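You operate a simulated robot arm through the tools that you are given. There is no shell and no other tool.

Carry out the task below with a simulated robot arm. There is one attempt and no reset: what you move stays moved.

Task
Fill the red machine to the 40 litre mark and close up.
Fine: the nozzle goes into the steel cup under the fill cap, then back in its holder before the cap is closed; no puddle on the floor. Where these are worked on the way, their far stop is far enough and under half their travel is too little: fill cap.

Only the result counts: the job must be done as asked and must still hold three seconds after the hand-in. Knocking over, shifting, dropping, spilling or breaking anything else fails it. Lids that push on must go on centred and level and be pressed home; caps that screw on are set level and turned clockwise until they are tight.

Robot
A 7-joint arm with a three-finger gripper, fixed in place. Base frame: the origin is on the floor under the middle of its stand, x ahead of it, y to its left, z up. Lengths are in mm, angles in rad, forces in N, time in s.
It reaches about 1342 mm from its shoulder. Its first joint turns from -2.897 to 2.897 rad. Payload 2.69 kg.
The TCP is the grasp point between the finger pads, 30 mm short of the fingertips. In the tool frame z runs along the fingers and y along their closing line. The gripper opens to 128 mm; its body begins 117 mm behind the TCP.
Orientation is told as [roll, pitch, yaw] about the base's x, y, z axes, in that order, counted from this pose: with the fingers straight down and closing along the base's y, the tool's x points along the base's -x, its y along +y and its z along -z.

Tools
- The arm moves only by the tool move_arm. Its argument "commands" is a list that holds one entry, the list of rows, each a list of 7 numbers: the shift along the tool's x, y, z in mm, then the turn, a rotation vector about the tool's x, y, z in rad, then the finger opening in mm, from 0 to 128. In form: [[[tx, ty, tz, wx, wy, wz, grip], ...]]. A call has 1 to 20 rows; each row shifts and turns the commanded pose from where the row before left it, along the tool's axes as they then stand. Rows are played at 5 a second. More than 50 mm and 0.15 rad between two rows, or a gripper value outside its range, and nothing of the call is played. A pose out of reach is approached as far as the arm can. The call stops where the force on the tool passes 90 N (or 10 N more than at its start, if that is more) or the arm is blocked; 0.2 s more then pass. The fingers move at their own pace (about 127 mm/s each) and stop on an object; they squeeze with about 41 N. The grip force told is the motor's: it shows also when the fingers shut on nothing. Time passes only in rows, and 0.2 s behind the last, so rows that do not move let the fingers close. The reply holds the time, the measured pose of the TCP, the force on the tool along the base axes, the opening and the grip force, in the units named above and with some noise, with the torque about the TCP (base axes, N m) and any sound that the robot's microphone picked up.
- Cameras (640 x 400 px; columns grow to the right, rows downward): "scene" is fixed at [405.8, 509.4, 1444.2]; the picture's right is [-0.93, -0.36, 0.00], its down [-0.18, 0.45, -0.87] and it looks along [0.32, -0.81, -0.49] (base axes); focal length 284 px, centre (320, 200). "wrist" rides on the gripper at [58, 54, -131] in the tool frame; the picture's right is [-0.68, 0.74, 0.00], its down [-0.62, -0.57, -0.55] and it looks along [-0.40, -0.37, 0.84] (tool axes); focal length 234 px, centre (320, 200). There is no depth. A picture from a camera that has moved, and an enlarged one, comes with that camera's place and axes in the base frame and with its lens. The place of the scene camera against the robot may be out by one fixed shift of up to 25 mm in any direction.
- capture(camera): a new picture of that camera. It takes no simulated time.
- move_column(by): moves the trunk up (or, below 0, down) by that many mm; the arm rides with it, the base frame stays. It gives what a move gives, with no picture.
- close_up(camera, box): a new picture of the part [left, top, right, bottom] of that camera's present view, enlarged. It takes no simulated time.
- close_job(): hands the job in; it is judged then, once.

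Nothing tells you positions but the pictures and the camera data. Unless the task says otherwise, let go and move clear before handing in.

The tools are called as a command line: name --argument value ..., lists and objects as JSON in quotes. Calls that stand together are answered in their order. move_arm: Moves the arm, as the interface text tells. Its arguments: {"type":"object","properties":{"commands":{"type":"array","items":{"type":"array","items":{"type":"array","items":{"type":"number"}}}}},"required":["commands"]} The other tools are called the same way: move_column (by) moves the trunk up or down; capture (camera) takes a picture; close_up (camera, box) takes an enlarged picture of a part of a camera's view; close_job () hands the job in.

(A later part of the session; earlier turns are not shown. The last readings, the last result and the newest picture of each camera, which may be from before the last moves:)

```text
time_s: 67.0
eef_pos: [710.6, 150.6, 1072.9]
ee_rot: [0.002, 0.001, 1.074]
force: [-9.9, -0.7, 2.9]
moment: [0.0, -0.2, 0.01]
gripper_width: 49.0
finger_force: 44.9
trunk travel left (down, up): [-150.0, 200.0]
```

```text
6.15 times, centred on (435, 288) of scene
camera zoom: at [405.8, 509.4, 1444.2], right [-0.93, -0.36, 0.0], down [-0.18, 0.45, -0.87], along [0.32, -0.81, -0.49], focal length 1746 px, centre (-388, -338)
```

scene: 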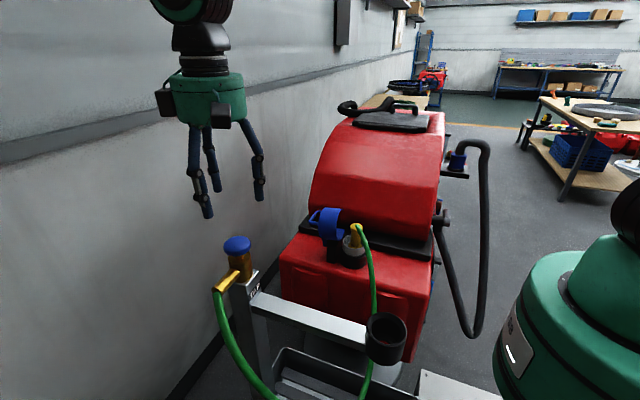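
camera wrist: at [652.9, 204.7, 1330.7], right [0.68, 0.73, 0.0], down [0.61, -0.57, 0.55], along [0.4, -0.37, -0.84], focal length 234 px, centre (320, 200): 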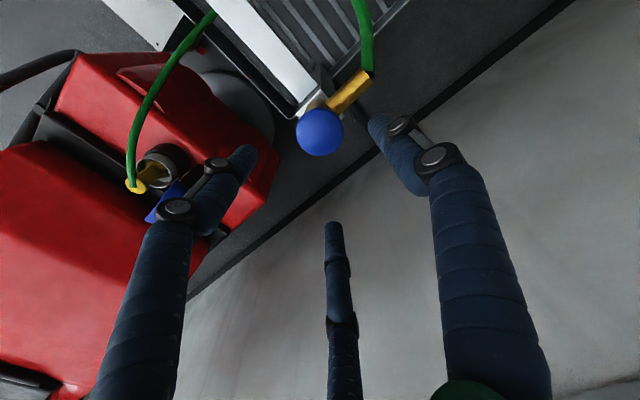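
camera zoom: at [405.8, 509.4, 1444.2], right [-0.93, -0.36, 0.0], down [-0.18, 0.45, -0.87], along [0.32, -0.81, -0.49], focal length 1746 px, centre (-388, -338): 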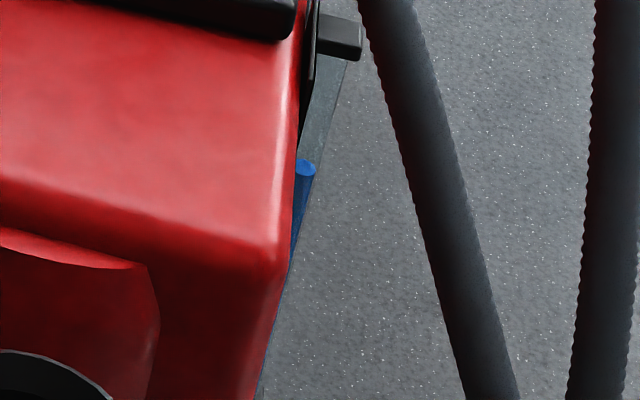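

The knob moves down easily, so it's a push plunger. I'll press a bit further and watch the gauge and sound.

move_arm --commands '[[[0, 0, 2, 0, 0, 0, 0], [0, 0, 2, 0, 0, 0, 0]]]'

close_up --camera "scene" --box '[195, 200, 285, 300]'

close_up --camera "scene" --box '[425, 255, 445, 320]'

```text
time_s: 67.6
eef_pos: [710.4, 150.3, 1070.2]
ee_rot: [0.0, -0.001, 1.072]
force: [-4.7, -10.8, 5.1]
moment: [-0.24, -0.19, 0.17]
gripper_width: 49.3
finger_force: 44.9
trunk travel left (down, up): [-150.0, 200.0]
heard: click
```

```text
4.00 times, centred on (240, 250) of scene
camera zoom: at [405.8, 509.4, 1444.2], right [-0.93, -0.36, 0.0], down [-0.18, 0.45, -0.87], along [0.32, -0.81, -0.49], focal length 1135 px, centre (640, 0)
```

zoom: 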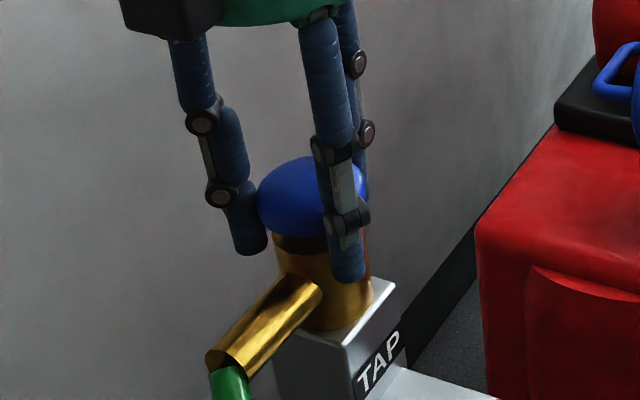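

```text
6.15 times, centred on (435, 288) of scene
camera zoom: at [405.8, 509.4, 1444.2], right [-0.93, -0.36, 0.0], down [-0.18, 0.45, -0.87], along [0.32, -0.81, -0.49], focal length 1746 px, centre (-388, -338)
```

zoom: 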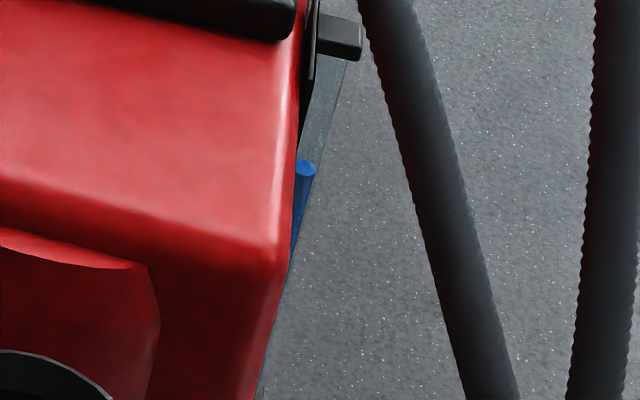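

A click: the plunger toggled. I'll let the knob come back up and watch the gauge to see whether water runs.

move_arm --commands '[[[0, 0, -4, 0, 0, 0, 0], [0, 0, -4, 0, 0, 0, 0]]]'

close_up --camera "scene" --box '[425, 255, 445, 320]'

close_up --camera "scene" --box '[195, 200, 285, 300]'

close_up --camera "scene" --box '[310, 190, 410, 300]'

```text
time_s: 68.2
eef_pos: [710.2, 150.8, 1077.4]
ee_rot: [0.0, 0.0, 1.07]
force: [-1.2, -6.3, 0.8]
moment: [-0.01, -0.11, 0.1]
gripper_width: 49.3
finger_force: 44.6
trunk travel left (down, up): [-150.0, 200.0]
```

```text
6.15 times, centred on (435, 288) of scene
camera zoom: at [405.8, 509.4, 1444.2], right [-0.93, -0.36, 0.0], down [-0.18, 0.45, -0.87], along [0.32, -0.81, -0.49], focal length 1746 px, centre (-388, -338)
```

zoom: 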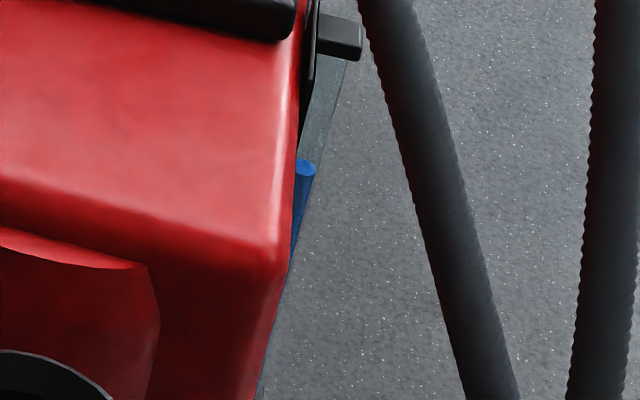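

```text
4.00 times, centred on (240, 250) of scene
camera zoom: at [405.8, 509.4, 1444.2], right [-0.93, -0.36, 0.0], down [-0.18, 0.45, -0.87], along [0.32, -0.81, -0.49], focal length 1135 px, centre (640, 0)
```

zoom: 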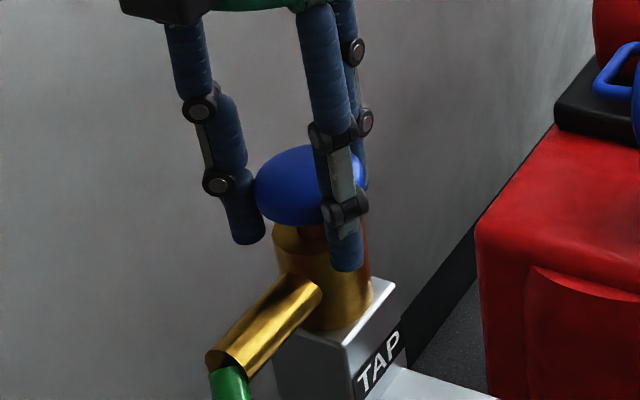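

```text
3.64 times, centred on (360, 245) of scene
camera zoom: at [405.8, 509.4, 1444.2], right [-0.93, -0.36, 0.0], down [-0.18, 0.45, -0.87], along [0.32, -0.81, -0.49], focal length 1031 px, centre (174, 36)
```

zoom: 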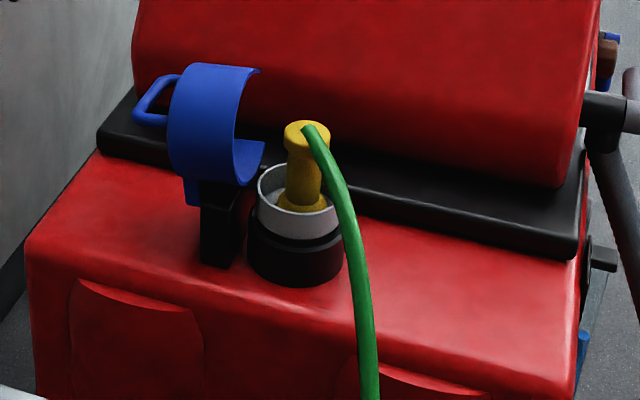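

move_arm --commands '[[[0, 0, 0, 0, 0, 0, 0], [0, 0, 0, 0, 0, 0, 0], [0, 0, 0, 0, 0, 0, 0]]]'

close_up --camera "scene" --box '[425, 255, 445, 320]'

close_up --camera "scene" --box '[428, 262, 444, 290]'

```text
time_s: 69.0
eef_pos: [709.7, 149.7, 1076.8]
ee_rot: [-0.001, 0.001, 1.071]
force: [-0.8, -3.9, 1.0]
moment: [0.05, -0.05, 0.05]
gripper_width: 49.1
finger_force: 45.1
trunk travel left (down, up): [-150.0, 200.0]
```

```text
6.15 times, centred on (435, 288) of scene
camera zoom: at [405.8, 509.4, 1444.2], right [-0.93, -0.36, 0.0], down [-0.18, 0.45, -0.87], along [0.32, -0.81, -0.49], focal length 1746 px, centre (-388, -338)
```

zoom: 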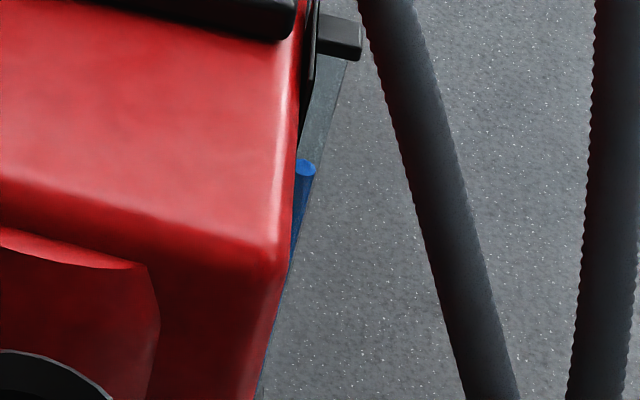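

```text
14.29 times, centred on (436, 276) of scene
camera zoom: at [405.8, 509.4, 1444.2], right [-0.93, -0.36, 0.0], down [-0.18, 0.45, -0.87], along [0.32, -0.81, -0.49], focal length 4052 px, centre (-1337, -886)
```

zoom: 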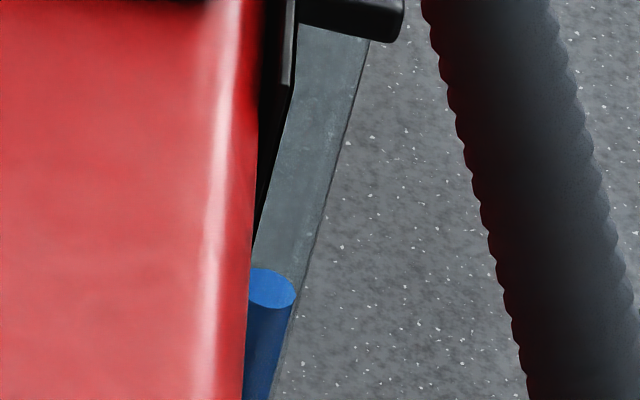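

move_arm --commands '[[[0, 0, 0, 0, 0, 0, 0], [0, 0, 0, 0, 0, 0, 0], [0, 0, 0, 0, 0, 0, 0], [0, 0, 0, 0, 0, 0, 0]]]'

close_up --camera "scene" --box '[428, 262, 444, 290]'

capture --camera "scene"

```text
time_s: 70.0
eef_pos: [709.3, 149.9, 1077.6]
ee_rot: [0.001, 0.0, 1.072]
force: [-1.2, -2.2, 1.1]
moment: [0.04, -0.05, 0.01]
gripper_width: 49.1
finger_force: 44.8
trunk travel left (down, up): [-150.0, 200.0]
```

```text
14.29 times, centred on (436, 276) of scene
camera zoom: at [405.8, 509.4, 1444.2], right [-0.93, -0.36, 0.0], down [-0.18, 0.45, -0.87], along [0.32, -0.81, -0.49], focal length 4052 px, centre (-1337, -886)
```

zoom: 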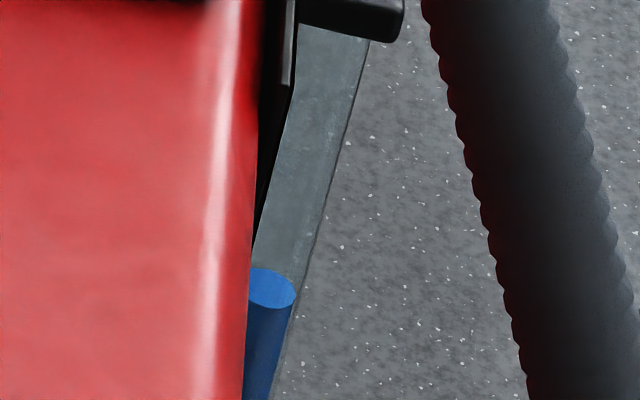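

```text
taken
```

scene: 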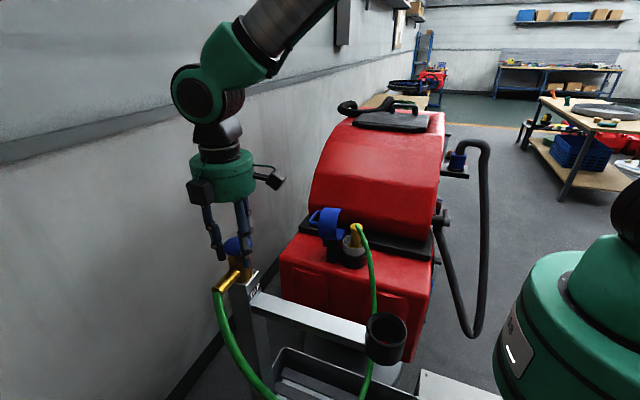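

No flow with the knob up. I'll press down again and hold it there, to see whether water runs while it's in.

move_arm --commands '[[[0, 0, 4, 0, 0, 0, 0], [0, 0, 4, 0, 0, 0, 0], [0, 0, 0, 0, 0, 0, 0]]]'

close_up --camera "scene" --box '[428, 262, 444, 290]'

close_up --camera "scene" --box '[195, 200, 285, 300]'

```text
time_s: 70.8
eef_pos: [709.4, 150.7, 1070.1]
ee_rot: [0.0, 0.0, 1.07]
force: [2.2, 3.6, 4.6]
moment: [0.17, -0.12, 0.08]
gripper_width: 49.1
finger_force: 45.1
trunk travel left (down, up): [-150.0, 200.0]
heard: click
```

```text
14.29 times, centred on (436, 276) of scene
camera zoom: at [405.8, 509.4, 1444.2], right [-0.93, -0.36, 0.0], down [-0.18, 0.45, -0.87], along [0.32, -0.81, -0.49], focal length 4052 px, centre (-1337, -886)
```

zoom: 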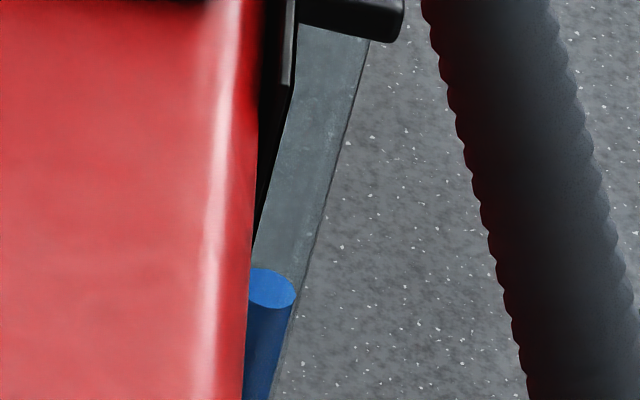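

```text
4.00 times, centred on (240, 250) of scene
camera zoom: at [405.8, 509.4, 1444.2], right [-0.93, -0.36, 0.0], down [-0.18, 0.45, -0.87], along [0.32, -0.81, -0.49], focal length 1135 px, centre (640, 0)
```

zoom: 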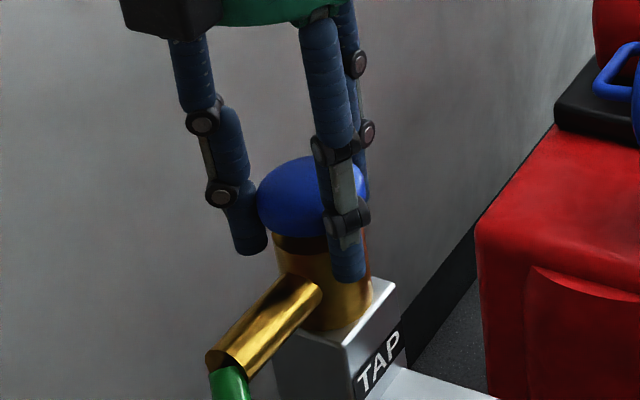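

move_arm --commands '[[[0, 0, 0, 0, 0, 0, 0], [0, 0, 0, 0, 0, 0, 0], [0, 0, 0, 0, 0, 0, 0]]]'

close_up --camera "scene" --box '[428, 262, 444, 290]'

close_up --camera "scene" --box '[310, 190, 410, 300]'

```text
time_s: 71.6
eef_pos: [711.1, 148.8, 1071.5]
ee_rot: [0.002, 0.002, 1.072]
force: [5.8, 6.9, 4.6]
moment: [0.13, -0.16, 0.0]
gripper_width: 49.2
finger_force: 44.9
trunk travel left (down, up): [-150.0, 200.0]
```

```text
14.29 times, centred on (436, 276) of scene
camera zoom: at [405.8, 509.4, 1444.2], right [-0.93, -0.36, 0.0], down [-0.18, 0.45, -0.87], along [0.32, -0.81, -0.49], focal length 4052 px, centre (-1337, -886)
```

zoom: 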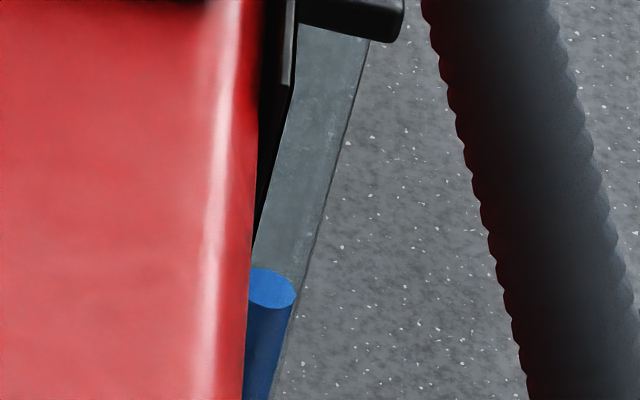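

```text
3.64 times, centred on (360, 245) of scene
camera zoom: at [405.8, 509.4, 1444.2], right [-0.93, -0.36, 0.0], down [-0.18, 0.45, -0.87], along [0.32, -0.81, -0.49], focal length 1031 px, centre (174, 36)
```

zoom: 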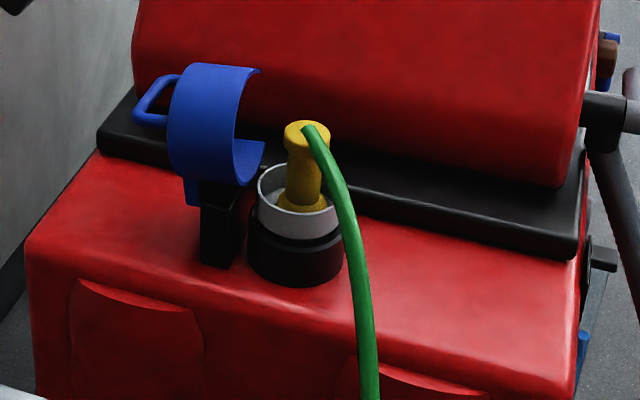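

move_arm --commands '[[[0, 0, 0, 0, 0, 0, 0], [0, 0, 0, 0, 0, 0, 0], [0, 0, 0, 0, 0, 0, 0], [0, 0, 0, 0, 0, 0, 0], [0, 0, 0, 0, 0, 0, 0], [0, 0, 0, 0, 0, 0, 0]]]'

close_up --camera "scene" --box '[428, 262, 444, 290]'

capture --camera "scene"

capture --camera "wrist"

```text
time_s: 73.0
eef_pos: [711.3, 150.6, 1070.2]
ee_rot: [0.0, 0.0, 1.071]
force: [6.6, 6.4, 5.4]
moment: [0.06, -0.07, -0.06]
gripper_width: 49.1
finger_force: 45.0
trunk travel left (down, up): [-150.0, 200.0]
```

```text
14.29 times, centred on (436, 276) of scene
camera zoom: at [405.8, 509.4, 1444.2], right [-0.93, -0.36, 0.0], down [-0.18, 0.45, -0.87], along [0.32, -0.81, -0.49], focal length 4052 px, centre (-1337, -886)
```

zoom: 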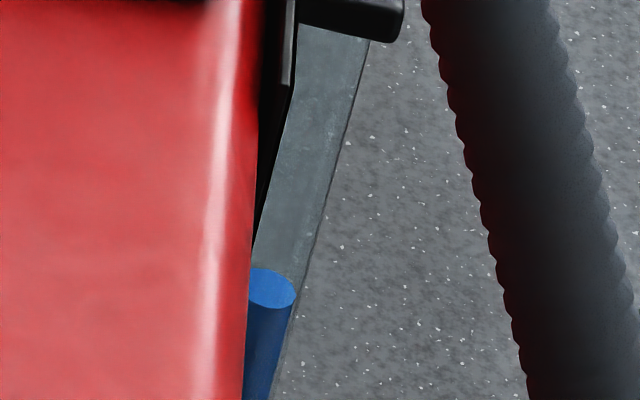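

```text
taken
```

scene: 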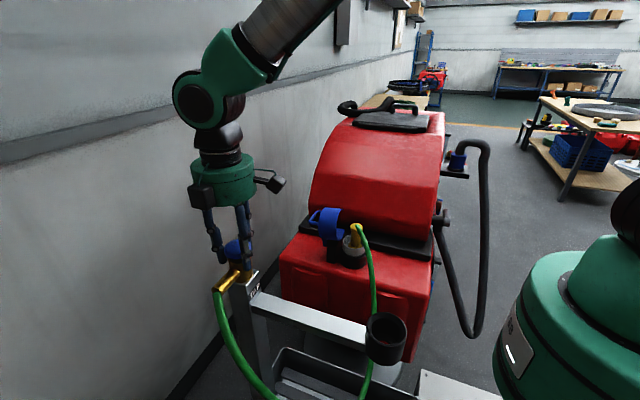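

```text
taken
camera wrist: at [635.7, 124.9, 1200.2], right [-0.32, 0.95, 0.0], down [0.79, 0.27, 0.55], along [0.52, 0.18, -0.84], focal length 234 px, centre (320, 200)
```

wrist: 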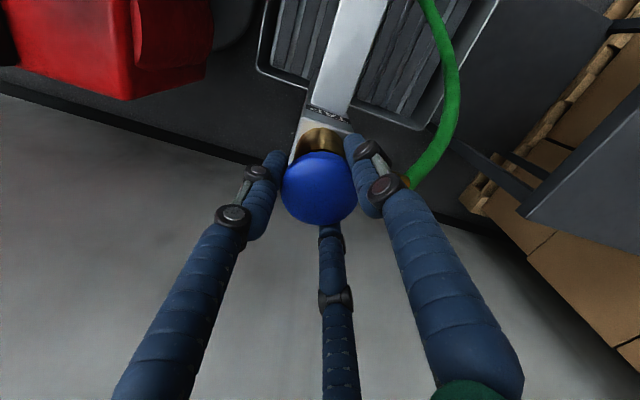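

Still nothing while held. I'll release the knob fully, press once more for a single click, let it rise, and watch for longer.

move_arm --commands '[[[0, 0, -4, 0, 0, 0, 0], [0, 0, -4, 0, 0, 0, 0], [0, 0, 0, 0, 0, 0, 0]]]'

move_arm --commands '[[[0, 0, 4, 0, 0, 0, 0], [0, 0, 4, 0, 0, 0, 0], [0, 0, 2, 0, 0, 0, 0]]]'

close_up --camera "scene" --box '[428, 262, 444, 290]'

```text
time_s: 73.8
eef_pos: [709.9, 149.1, 1078.4]
ee_rot: [0.001, 0.001, 1.072]
force: [3.5, 19.0, -2.2]
moment: [0.28, 0.02, 0.0]
gripper_width: 49.2
finger_force: 44.9
trunk travel left (down, up): [-150.0, 200.0]
```

```text
time_s: 74.6
eef_pos: [709.7, 150.5, 1068.2]
ee_rot: [0.002, -0.001, 1.071]
force: [1.8, 11.6, 5.3]
moment: [-0.15, 0.26, -0.04]
gripper_width: 49.1
finger_force: 45.3
trunk travel left (down, up): [-150.0, 200.0]
heard: click
```

```text
14.29 times, centred on (436, 276) of scene
camera zoom: at [405.8, 509.4, 1444.2], right [-0.93, -0.36, 0.0], down [-0.18, 0.45, -0.87], along [0.32, -0.81, -0.49], focal length 4052 px, centre (-1337, -886)
```

zoom: 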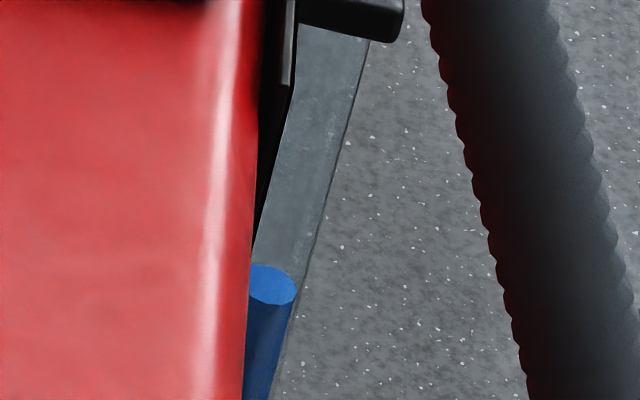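

The column just started to rise, so water is running. I'll hold still and monitor it closely.

move_arm --commands '[[[0, 0, 0, 0, 0, 0, 0], [0, 0, 0, 0, 0, 0, 0]]]'

close_up --camera "scene" --box '[428, 262, 444, 290]'

```text
time_s: 75.2
eef_pos: [709.7, 150.1, 1067.7]
ee_rot: [0.001, 0.0, 1.071]
force: [2.9, 9.3, 6.2]
moment: [-0.01, -0.07, -0.02]
gripper_width: 48.7
finger_force: 45.2
trunk travel left (down, up): [-150.0, 200.0]
```

```text
14.29 times, centred on (436, 276) of scene
camera zoom: at [405.8, 509.4, 1444.2], right [-0.93, -0.36, 0.0], down [-0.18, 0.45, -0.87], along [0.32, -0.81, -0.49], focal length 4052 px, centre (-1337, -886)
```

zoom: 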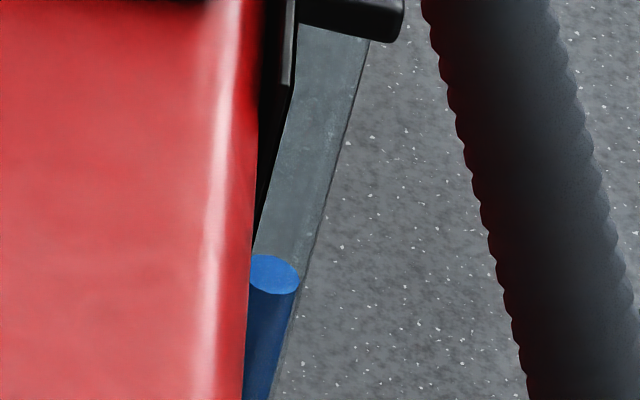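

move_arm --commands '[[[0, 0, -5, 0, 0, 0, 0], [0, 0, -5, 0, 0, 0, 0]]]'

close_up --camera "scene" --box '[428, 262, 444, 290]'

```text
time_s: 75.8
eef_pos: [710.3, 150.0, 1077.4]
ee_rot: [0.0, 0.002, 1.072]
force: [1.2, 12.5, -0.9]
moment: [0.27, -0.28, 0.02]
gripper_width: 49.0
finger_force: 44.6
trunk travel left (down, up): [-150.0, 200.0]
```

```text
14.29 times, centred on (436, 276) of scene
camera zoom: at [405.8, 509.4, 1444.2], right [-0.93, -0.36, 0.0], down [-0.18, 0.45, -0.87], along [0.32, -0.81, -0.49], focal length 4052 px, centre (-1337, -886)
```

zoom: 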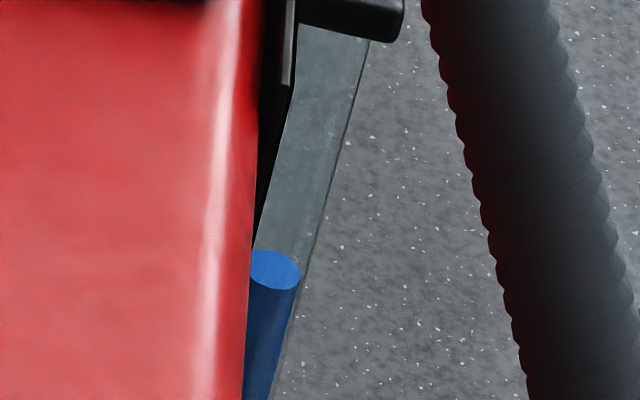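

move_arm --commands '[[[0, 0, 0, 0, 0, 0, 0], [0, 0, 0, 0, 0, 0, 0]]]'

close_up --camera "scene" --box '[428, 262, 444, 290]'

```text
time_s: 76.4
eef_pos: [711.3, 151.0, 1078.2]
ee_rot: [-0.001, 0.001, 1.074]
force: [-0.4, 12.2, -0.9]
moment: [0.05, 0.03, 0.01]
gripper_width: 49.0
finger_force: 45.0
trunk travel left (down, up): [-150.0, 200.0]
```

```text
14.29 times, centred on (436, 276) of scene
camera zoom: at [405.8, 509.4, 1444.2], right [-0.93, -0.36, 0.0], down [-0.18, 0.45, -0.87], along [0.32, -0.81, -0.49], focal length 4052 px, centre (-1337, -886)
```

zoom: 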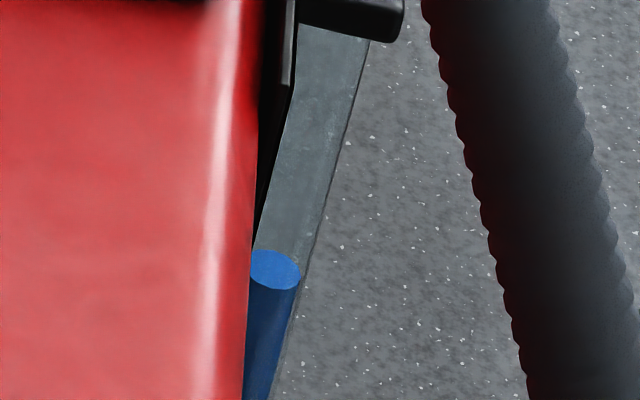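

Water flows only while the knob is pressed about 10 mm, and stops on release, so it's easy to control. I'll press and hold for a couple of seconds and measure the rate.

move_arm --commands '[[[0, 0, 5, 0, 0, 0, 0], [0, 0, 5.5, 0, 0, 0, 0], [0, 0, 0, 0, 0, 0, 0], [0, 0, 0, 0, 0, 0, 0], [0, 0, 0, 0, 0, 0, 0], [0, 0, 0, 0, 0, 0, 0], [0, 0, 0, 0, 0, 0, 0], [0, 0, 0, 0, 0, 0, 0], [0, 0, 0, 0, 0, 0, 0], [0, 0, 0, 0, 0, 0, 0]]]'

close_up --camera "scene" --box '[428, 262, 444, 290]'

```text
time_s: 78.6
eef_pos: [709.7, 150.1, 1068.0]
ee_rot: [0.0, -0.001, 1.072]
force: [-6.0, 7.4, 6.8]
moment: [0.05, 0.05, 0.01]
gripper_width: 49.0
finger_force: 45.1
trunk travel left (down, up): [-150.0, 200.0]
heard: click
```

```text
14.29 times, centred on (436, 276) of scene
camera zoom: at [405.8, 509.4, 1444.2], right [-0.93, -0.36, 0.0], down [-0.18, 0.45, -0.87], along [0.32, -0.81, -0.49], focal length 4052 px, centre (-1337, -886)
```

zoom: 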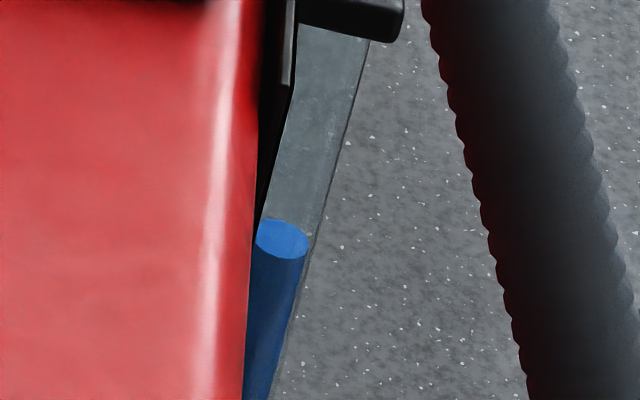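

move_arm --commands '[[[0, 0, 0, 0, 0, 0, 0], [0, 0, 0, 0, 0, 0, 0], [0, 0, 0, 0, 0, 0, 0], [0, 0, 0, 0, 0, 0, 0], [0, 0, 0, 0, 0, 0, 0], [0, 0, 0, 0, 0, 0, 0], [0, 0, 0, 0, 0, 0, 0], [0, 0, 0, 0, 0, 0, 0], [0, 0, 0, 0, 0, 0, 0], [0, 0, 0, 0, 0, 0, 0], [0, 0, -5.5, 0, 0, 0, 0], [0, 0, -5, 0, 0, 0, 0]]]'

close_up --camera "scene" --box '[428, 262, 444, 290]'

capture --camera "scene"

```text
time_s: 81.2
eef_pos: [710.7, 150.9, 1076.6]
ee_rot: [0.001, 0.001, 1.072]
force: [-1.8, 1.4, -1.5]
moment: [0.05, -0.35, 0.04]
gripper_width: 49.2
finger_force: 44.8
trunk travel left (down, up): [-150.0, 200.0]
```

```text
14.29 times, centred on (436, 276) of scene
camera zoom: at [405.8, 509.4, 1444.2], right [-0.93, -0.36, 0.0], down [-0.18, 0.45, -0.87], along [0.32, -0.81, -0.49], focal length 4052 px, centre (-1337, -886)
```

zoom: 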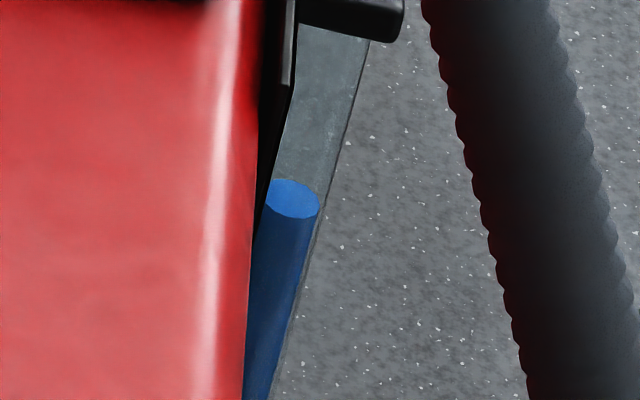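

```text
taken
```

scene: 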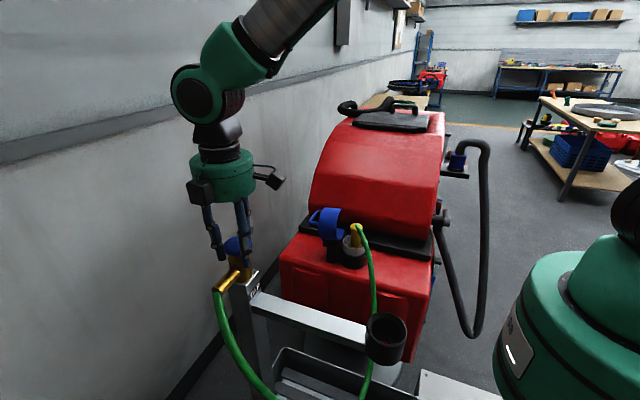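

The gauge has risen about 4.7 L by my scale, to roughly 36 L, and the flow is off with the knob up. Before topping up I'll go back and verify the reading against the printed marks with the wrist camera.

move_arm --commands '[[[0, 0, 0, 0, 0, 0, 40], [0, 0, 0, 0, 0, 0, 90], [0, 0, 0, 0, 0, 0, 90], [0, 0, -20, 0, 0, 0, 90], [0, 0, -45, 0, 0, 0, 90], [0, 0, -45, 0, 0, 0, 90], [0, 0, -45, 0, 0, 0, 90], [0, 0, -20, 0, 0, 0, 90]]]'

move_arm --commands '[[[38.3, 19.9, 0, 0, 0, 0, 90], [38.3, 19.9, 0, 0, 0, 0, 90], [38.3, 19.9, 0, 0, 0, 0, 90], [38.3, 19.9, 0, 0, 0, 0, 90], [38.3, 19.9, 0, 0, 0, 0, 90], [38.3, 19.9, 0, 0, 0, 0, 90], [38.3, 19.9, 0, 0, 0, 0, 90], [38.3, 19.9, 0, 0, 0, 0, 90], [38.3, 19.9, 0, 0, 0, 0, 90], [38.3, 19.9, 0, 0, 0, 0, 90], [38.3, 19.9, 0, 0, 0, 0, 90], [38.3, 19.9, 0, 0, 0, 0, 90]]]'

move_arm --commands '[[[0, 0, 0, 0, 0, 0.134, 90], [0, 0, 0, 0, 0, 0.134, 90], [0, 0, 0, 0, 0, 0.134, 90], [0, 0, 0, 0, 0, 0.134, 90], [0, 0, 0, 0, 0, 0.134, 90], [0, 0, 0, 0, 0, 0.134, 90], [0, 0, 0, 0, 0, 0.134, 90], [0, 0, 0, 0, 0, 0.134, 90]]]'

close_up --camera "scene" --box '[428, 262, 444, 290]'

capture --camera "wrist"

```text
time_s: 83.0
eef_pos: [707.3, 148.1, 1253.1]
ee_rot: [0.002, 0.0, 1.072]
force: [0.6, -0.6, 0.7]
moment: [-0.01, -0.03, -0.02]
gripper_width: 90.1
finger_force: 0.1
trunk travel left (down, up): [-150.0, 200.0]
```

```text
time_s: 85.6
eef_pos: [283.2, -140.8, 1254.5]
ee_rot: [0.001, 0.0, 1.073]
force: [-0.4, 0.7, -0.6]
moment: [0.01, 0.0, 0.02]
gripper_width: 90.1
finger_force: 0.0
trunk travel left (down, up): [-150.0, 200.0]
```

```text
time_s: 87.4
eef_pos: [281.6, -140.2, 1252.5]
ee_rot: [-0.001, 0.0, -0.001]
force: [1.0, 0.4, -0.9]
moment: [0.0, -0.03, 0.01]
gripper_width: 90.1
finger_force: 0.0
trunk travel left (down, up): [-150.0, 200.0]
```

```text
14.29 times, centred on (436, 276) of scene
camera zoom: at [405.8, 509.4, 1444.2], right [-0.93, -0.36, 0.0], down [-0.18, 0.45, -0.87], along [0.32, -0.81, -0.49], focal length 4052 px, centre (-1337, -886)
```

zoom: 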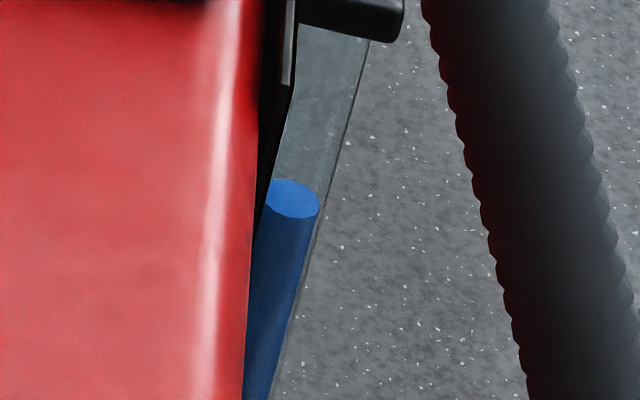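

```text
taken
camera wrist: at [223.7, -85.3, 1382.9], right [0.68, 0.74, 0.0], down [0.61, -0.57, 0.55], along [0.4, -0.37, -0.84], focal length 234 px, centre (320, 200)
```

wrist: 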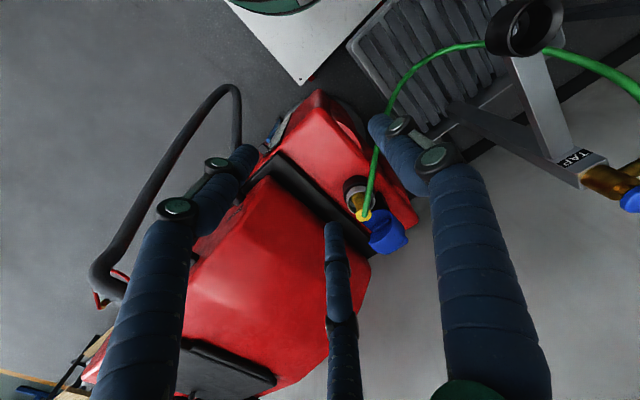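

The level is steady with the tap released. I'll move to the earlier gauge viewing positions and compare the column with the marks.

move_arm --commands '[[[37, 0, -10, 0, 0, 0, 90], [37, 0, -10, 0, 0, 0, 90], [38, 0, -10, 0, 0, 0, 90]]]'

close_up --camera "wrist" --box '[288, 136, 312, 176]'

move_arm --commands '[[[7, 0, 38, 0, 0, 0, 90], [7, 0, 38, 0, 0, 0, 90], [7, 0, 38, 0, 0, 0, 90], [7, 0, 38, 0, 0, 0, 90]]]'

close_up --camera "wrist" --box '[270, 160, 350, 210]'

close_up --camera "wrist" --box '[290, 150, 310, 190]'

```text
time_s: 88.2
eef_pos: [167.3, -140.7, 1281.8]
ee_rot: [-0.001, 0.0, -0.002]
force: [-0.4, -0.5, -0.1]
moment: [0.03, 0.0, -0.02]
gripper_width: 90.0
finger_force: 0.0
trunk travel left (down, up): [-150.0, 200.0]
```

```text
10.00 times, centred on (300, 156) of wrist
camera zoom: at [109.4, -86.3, 1412.2], right [0.68, 0.74, 0.0], down [0.62, -0.57, 0.55], along [0.4, -0.37, -0.84], focal length 2342 px, centre (520, 640)
```

zoom: 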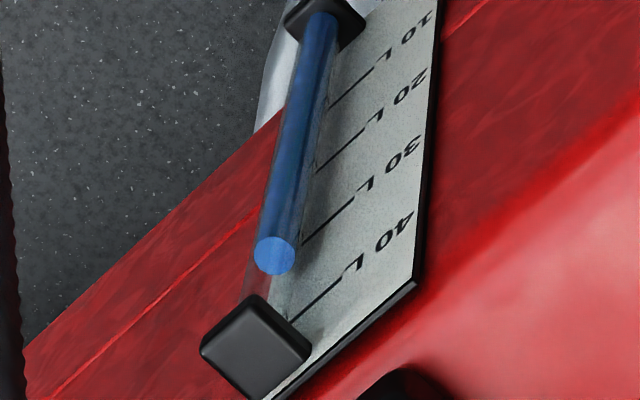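

```text
time_s: 89.2
eef_pos: [147.8, -143.1, 1145.5]
ee_rot: [-0.036, -0.028, 0.033]
force: [-0.2, 0.1, 1.0]
moment: [0.01, 0.02, 0.02]
gripper_width: 89.9
finger_force: 0.0
trunk travel left (down, up): [-150.0, 200.0]
```

```text
8.00 times, centred on (310, 185) of wrist
camera zoom: at [85.1, -84.9, 1272.2], right [0.65, 0.76, -0.01], down [0.62, -0.53, 0.59], along [0.44, -0.39, -0.81], focal length 1873 px, centre (400, 320)
```

zoom: 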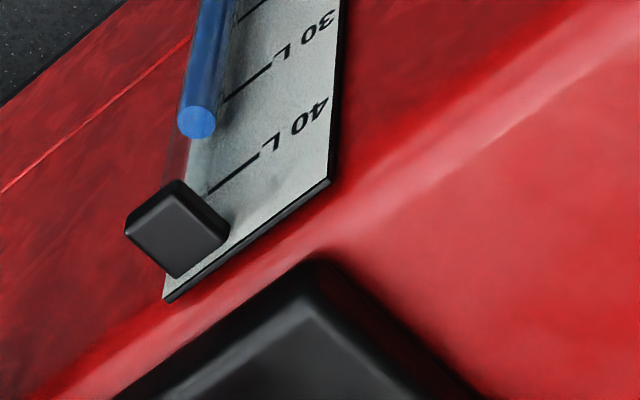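

```text
10.00 times, centred on (300, 170) of wrist
camera zoom: at [85.1, -84.9, 1272.2], right [0.65, 0.76, -0.01], down [0.62, -0.53, 0.59], along [0.44, -0.39, -0.81], focal length 2342 px, centre (520, 500)
```

zoom: 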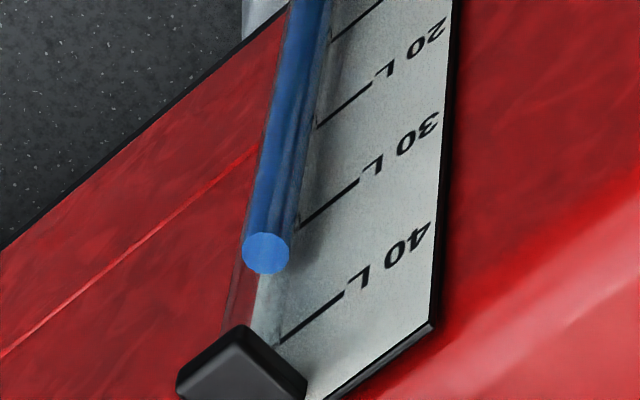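

Both views agree that the tank is at about 36.2 L, with the 40 L mark 24–28 mm above the column. It needs about 3.8 L more, around 71 px in my scene zoom (target row ≈129). Back to the tap.

move_arm --commands '[[[-10, 0, -40, 0, 0, 0, 90], [-10, 0, -40, 0, 0, 0, 90], [-10, 0, -40, 0, 0, 0, 90], [-38.5, 20.8, 0, 0, 0, 0, 90], [-38.5, 20.8, 0, 0, 0, 0, 90], [-38.5, 20.8, 0, 0, 0, 0, 90], [-38.5, 20.8, 0, 0, 0, 0, 90], [-38.5, 20.8, 0, 0, 0, 0, 90], [-38.5, 20.8, 0, 0, 0, 0, 90], [-38.5, 20.8, 0, 0, 0, 0, 90], [-38.5, 20.8, 0, 0, 0, 0, 90], [-38.5, 20.8, 0, 0, 0, 0, 90], [-38.5, 20.8, 0, 0, 0, 0, 90], [-38.5, 20.8, 0, 0, 0, 0, 90], [-38.5, 20.8, 0, 0, 0, 0, 90], [-38.5, 20.8, 0, 0, 0, 0, 90], [-38.5, 20.8, 0, 0, 0, 0, 90]]]'

move_arm --commands '[[[0, 0, 0, 0, 0, -0.13, 90], [0, 0, 0, 0, 0, -0.13, 90], [0, 0, 0, 0, 0, -0.13, 90], [0, 0, 0, 0, 0, -0.13, 90], [0, 0, 0, 0, 0, -0.13, 90], [0, 0, 0, 0, 0, -0.13, 90], [0, 0, 0, 0, 0, -0.13, 90], [0, 0, 0, 0, 0, -0.13, 90]]]'

capture --camera "wrist"

```text
time_s: 92.8
eef_pos: [710.8, 153.0, 1247.1]
ee_rot: [0.002, 0.001, -0.001]
force: [0.0, 0.0, 0.4]
moment: [0.02, -0.06, 0.0]
gripper_width: 90.0
finger_force: 0.0
trunk travel left (down, up): [-150.0, 200.0]
```

```text
time_s: 94.6
eef_pos: [708.5, 152.2, 1249.3]
ee_rot: [-0.001, 0.0, 1.042]
force: [-0.1, -0.4, 0.3]
moment: [-0.01, 0.01, 0.02]
gripper_width: 90.1
finger_force: 0.0
trunk travel left (down, up): [-150.0, 200.0]
```

```text
taken
camera wrist: at [633.9, 128.9, 1379.9], right [-0.3, 0.96, 0.0], down [0.8, 0.25, 0.55], along [0.52, 0.16, -0.84], focal length 234 px, centre (320, 200)
```

wrist: 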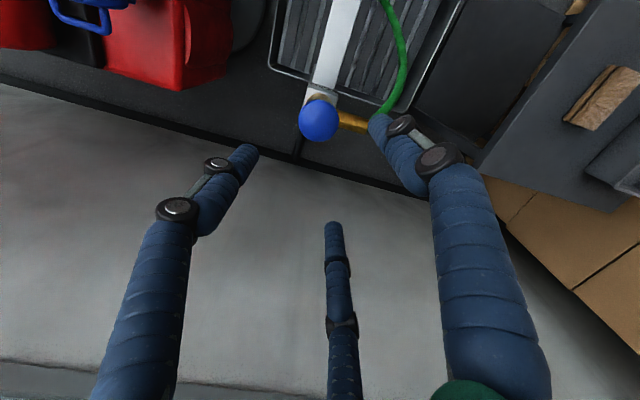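

move_arm --commands '[[[0, 0, 40, 0, 0, 0, 90], [0, 0, 40, 0, 0, 0, 90], [0, 0, 40, 0, 0, 0, 90], [0, 0, 30, 0, 0, 0, 90], [0, 0, 21, 0, 0, 0, 90], [0, 0, 0, 0, 0, 0, 60], [0, 0, 0, 0, 0, 0, 30], [0, 0, 0, 0, 0, 0, 0], [0, 0, 0, 0, 0, 0, 0], [0, 0, 0, 0, 0, 0, 0]]]'

close_up --camera "scene" --box '[195, 200, 285, 300]'

close_up --camera "scene" --box '[428, 262, 444, 290]'

```text
time_s: 96.8
eef_pos: [709.5, 150.2, 1080.6]
ee_rot: [0.0, -0.002, 1.04]
force: [14.3, -12.3, 0.3]
moment: [-0.21, -0.3, -0.25]
gripper_width: 49.4
finger_force: 45.1
trunk travel left (down, up): [-150.0, 200.0]
```

```text
4.00 times, centred on (240, 250) of scene
camera zoom: at [405.8, 509.4, 1444.2], right [-0.93, -0.36, 0.0], down [-0.18, 0.45, -0.87], along [0.32, -0.81, -0.49], focal length 1135 px, centre (640, 0)
```

zoom: 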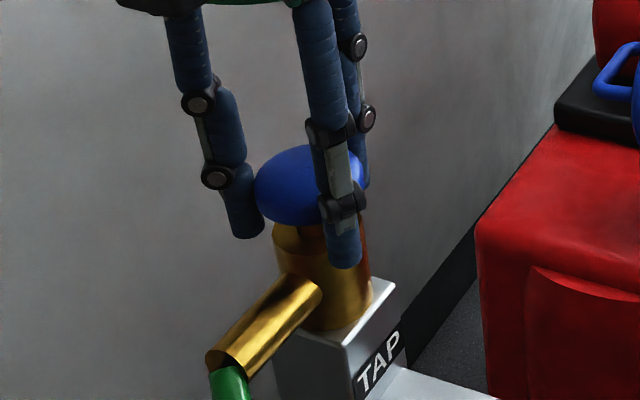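

```text
14.29 times, centred on (436, 276) of scene
camera zoom: at [405.8, 509.4, 1444.2], right [-0.93, -0.36, 0.0], down [-0.18, 0.45, -0.87], along [0.32, -0.81, -0.49], focal length 4052 px, centre (-1337, -886)
```

zoom: 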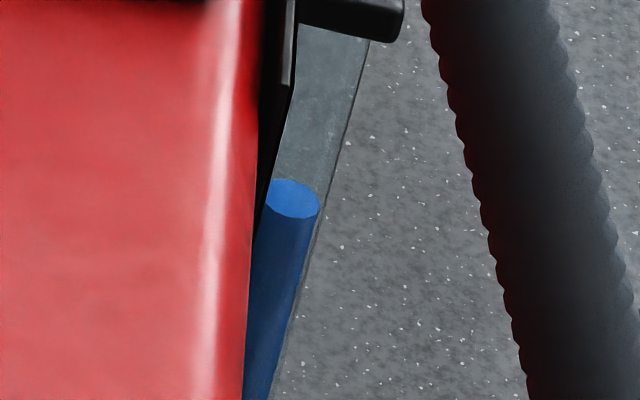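

move_arm --commands '[[[0, 0, 5, 0, 0, 0, 0], [0, 0, 6, 0, 0, 0, 0], [0, 0, 0, 0, 0, 0, 0], [0, 0, 0, 0, 0, 0, 0], [0, 0, 0, 0, 0, 0, 0], [0, 0, 0, 0, 0, 0, 0], [0, 0, 0, 0, 0, 0, 0], [0, 0, 0, 0, 0, 0, 0], [0, 0, 0, 0, 0, 0, 0], [0, 0, 0, 0, 0, 0, 0], [0, 0, 0, 0, 0, 0, 0], [0, 0, 0, 0, 0, 0, 0], [0, 0, 0, 0, 0, 0, 0], [0, 0, -6, 0, 0, 0, 0], [0, 0, -5, 0, 0, 0, 0]]]'

close_up --camera "scene" --box '[428, 262, 444, 290]'

```text
time_s: 100.0
eef_pos: [709.6, 150.1, 1077.2]
ee_rot: [0.0, -0.001, 1.041]
force: [12.8, -8.5, 2.8]
moment: [-0.13, -0.82, -0.15]
gripper_width: 49.4
finger_force: 44.9
trunk travel left (down, up): [-150.0, 200.0]
heard: click
```

```text
14.29 times, centred on (436, 276) of scene
camera zoom: at [405.8, 509.4, 1444.2], right [-0.93, -0.36, 0.0], down [-0.18, 0.45, -0.87], along [0.32, -0.81, -0.49], focal length 4052 px, centre (-1337, -886)
```

zoom: 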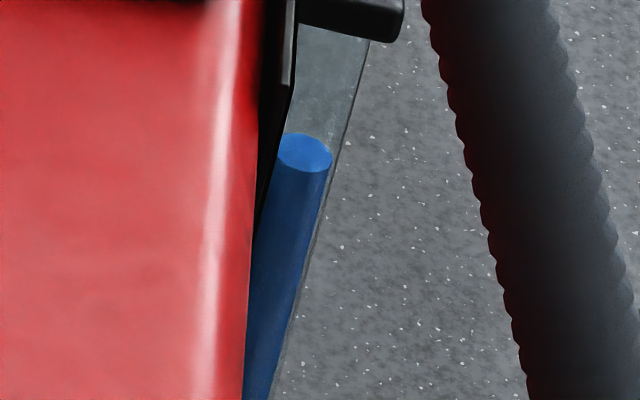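

Row 153 now. One more short pulse of about 1.2 s should bring it to the target row of about 130.

move_arm --commands '[[[0, 0, 5, 0, 0, 0, 0], [0, 0, 6, 0, 0, 0, 0], [0, 0, 0, 0, 0, 0, 0], [0, 0, 0, 0, 0, 0, 0], [0, 0, 0, 0, 0, 0, 0], [0, 0, 0, 0, 0, 0, 0], [0, 0, -6, 0, 0, 0, 0], [0, 0, -5, 0, 0, 0, 0]]]'

close_up --camera "scene" --box '[428, 262, 444, 290]'

```text
time_s: 101.8
eef_pos: [709.3, 150.9, 1078.6]
ee_rot: [0.003, 0.0, 1.04]
force: [17.4, -8.8, 1.8]
moment: [0.0, -0.41, -0.06]
gripper_width: 49.2
finger_force: 45.0
trunk travel left (down, up): [-150.0, 200.0]
heard: click
```

```text
14.29 times, centred on (436, 276) of scene
camera zoom: at [405.8, 509.4, 1444.2], right [-0.93, -0.36, 0.0], down [-0.18, 0.45, -0.87], along [0.32, -0.81, -0.49], focal length 4052 px, centre (-1337, -886)
```

zoom: 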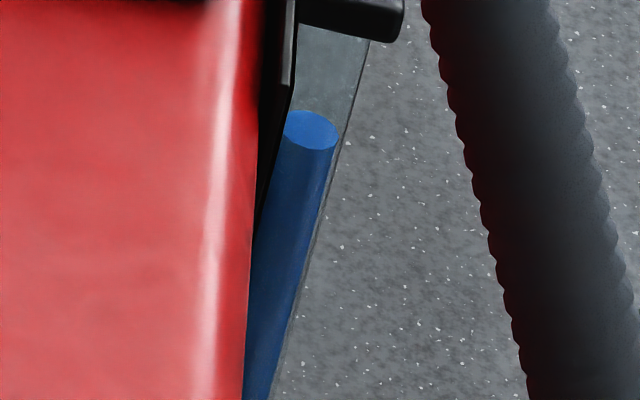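

The column is at row 130, my target, and the flow is off. I'll release the knob and verify against the printed marks from two well-separated viewpoints.

move_arm --commands '[[[0, 0, 0, 0, 0, 0, 40], [0, 0, 0, 0, 0, 0, 90], [0, 0, 0, 0, 0, 0, 90], [0, 0, -20, 0, 0, 0, 90], [0, 0, -45, 0, 0, 0, 90], [0, 0, -45, 0, 0, 0, 90], [0, 0, -45, 0, 0, 0, 90], [0, 0, -45, 0, 0, 0, 90]]]'

move_arm --commands '[[[38.3, 18.5, 0, 0, 0, 0, 90], [38.3, 18.5, 0, 0, 0, 0, 90], [38.3, 18.5, 0, 0, 0, 0, 90], [38.3, 18.5, 0, 0, 0, 0, 90], [38.3, 18.5, 0, 0, 0, 0, 90], [38.3, 18.5, 0, 0, 0, 0, 90], [38.3, 18.5, 0, 0, 0, 0, 90], [38.3, 18.5, 0, 0, 0, 0, 90], [38.3, 18.5, 0, 0, 0, 0, 90], [38.3, 18.5, 0, 0, 0, 0, 90], [38.3, 18.5, 0, 0, 0, 0, 90], [38.3, 18.5, 0, 0, 0, 0, 90]]]'

move_arm --commands '[[[0, 0, 0, 0, 0, 0.13, 90], [0, 0, 0, 0, 0, 0.13, 90], [0, 0, 0, 0, 0, 0.13, 90], [0, 0, 0, 0, 0, 0.13, 90], [0, 0, 0, 0, 0, 0.13, 90], [0, 0, 0, 0, 0, 0.13, 90], [0, 0, 0, 0, 0, 0.13, 90], [0, 0, 0, 0, 0, 0.13, 90], [0, 0, 0, 0, 0, 0, 90], [0, 0, 0, 0, 0, 0, 90]]]'

close_up --camera "wrist" --box '[250, 100, 300, 150]'

close_up --camera "scene" --box '[428, 262, 444, 290]'

```text
time_s: 103.6
eef_pos: [709.7, 155.8, 1278.3]
ee_rot: [0.0, 0.0, 1.04]
force: [-0.3, -0.4, -0.5]
moment: [0.01, -0.03, -0.01]
gripper_width: 90.2
finger_force: 0.0
trunk travel left (down, up): [-150.0, 200.0]
```

```text
time_s: 106.2
eef_pos: [285.7, -130.2, 1279.8]
ee_rot: [-0.001, 0.0, 1.041]
force: [0.3, -0.7, -0.2]
moment: [-0.01, 0.03, 0.0]
gripper_width: 90.0
finger_force: 0.1
trunk travel left (down, up): [-150.0, 200.0]
```

```text
time_s: 108.4
eef_pos: [286.3, -132.6, 1279.4]
ee_rot: [0.0, -0.001, 0.001]
force: [0.0, 0.8, 1.2]
moment: [0.01, -0.01, 0.0]
gripper_width: 90.2
finger_force: 0.1
trunk travel left (down, up): [-150.0, 200.0]
```

```text
8.00 times, centred on (275, 125) of wrist
camera zoom: at [228.8, -78.1, 1409.9], right [0.68, 0.74, 0.0], down [0.62, -0.57, 0.55], along [0.4, -0.37, -0.84], focal length 1873 px, centre (680, 800)
```

zoom: 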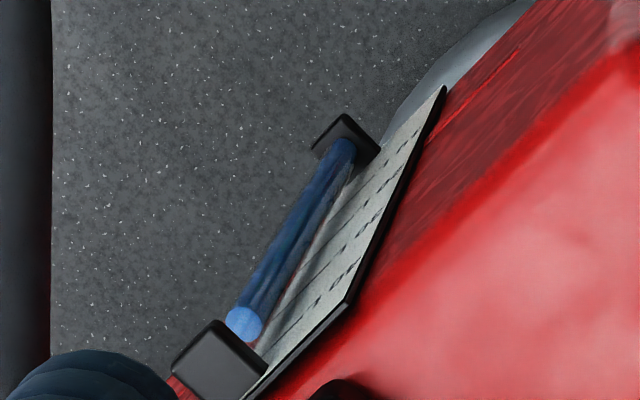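

```text
14.29 times, centred on (436, 276) of scene
camera zoom: at [405.8, 509.4, 1444.2], right [-0.93, -0.36, 0.0], down [-0.18, 0.45, -0.87], along [0.32, -0.81, -0.49], focal length 4052 px, centre (-1337, -886)
```

zoom: 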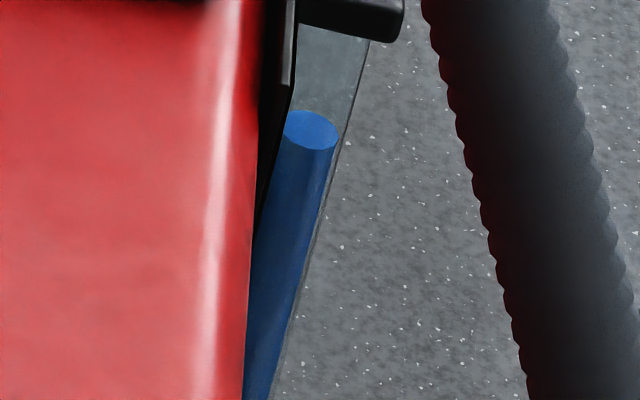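

close_up --camera "wrist" --box '[260, 128, 284, 148]'

close_up --camera "wrist" --box '[264, 108, 292, 132]'

```text
16.00 times, centred on (272, 138) of wrist
camera zoom: at [228.8, -78.1, 1409.9], right [0.68, 0.74, 0.0], down [0.62, -0.57, 0.55], along [0.4, -0.37, -0.84], focal length 3747 px, centre (1088, 1192)
```

zoom: 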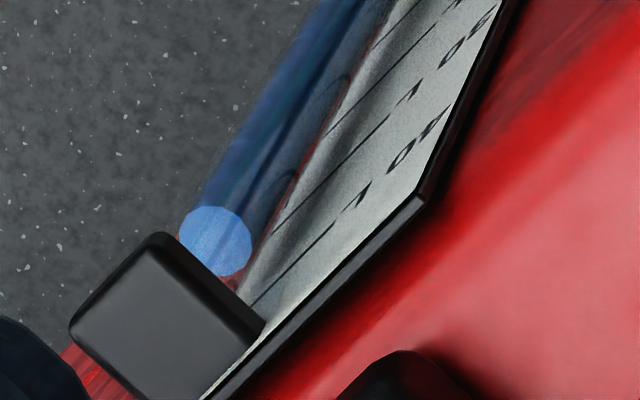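

```text
16.00 times, centred on (278, 120) of wrist
camera zoom: at [228.8, -78.1, 1409.9], right [0.68, 0.74, 0.0], down [0.62, -0.57, 0.55], along [0.4, -0.37, -0.84], focal length 3747 px, centre (992, 1480)
```

zoom: 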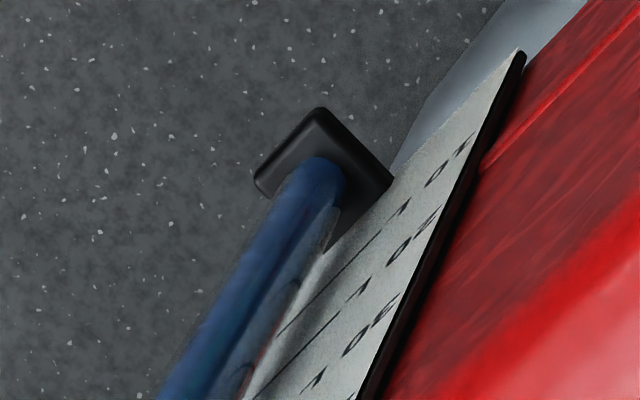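

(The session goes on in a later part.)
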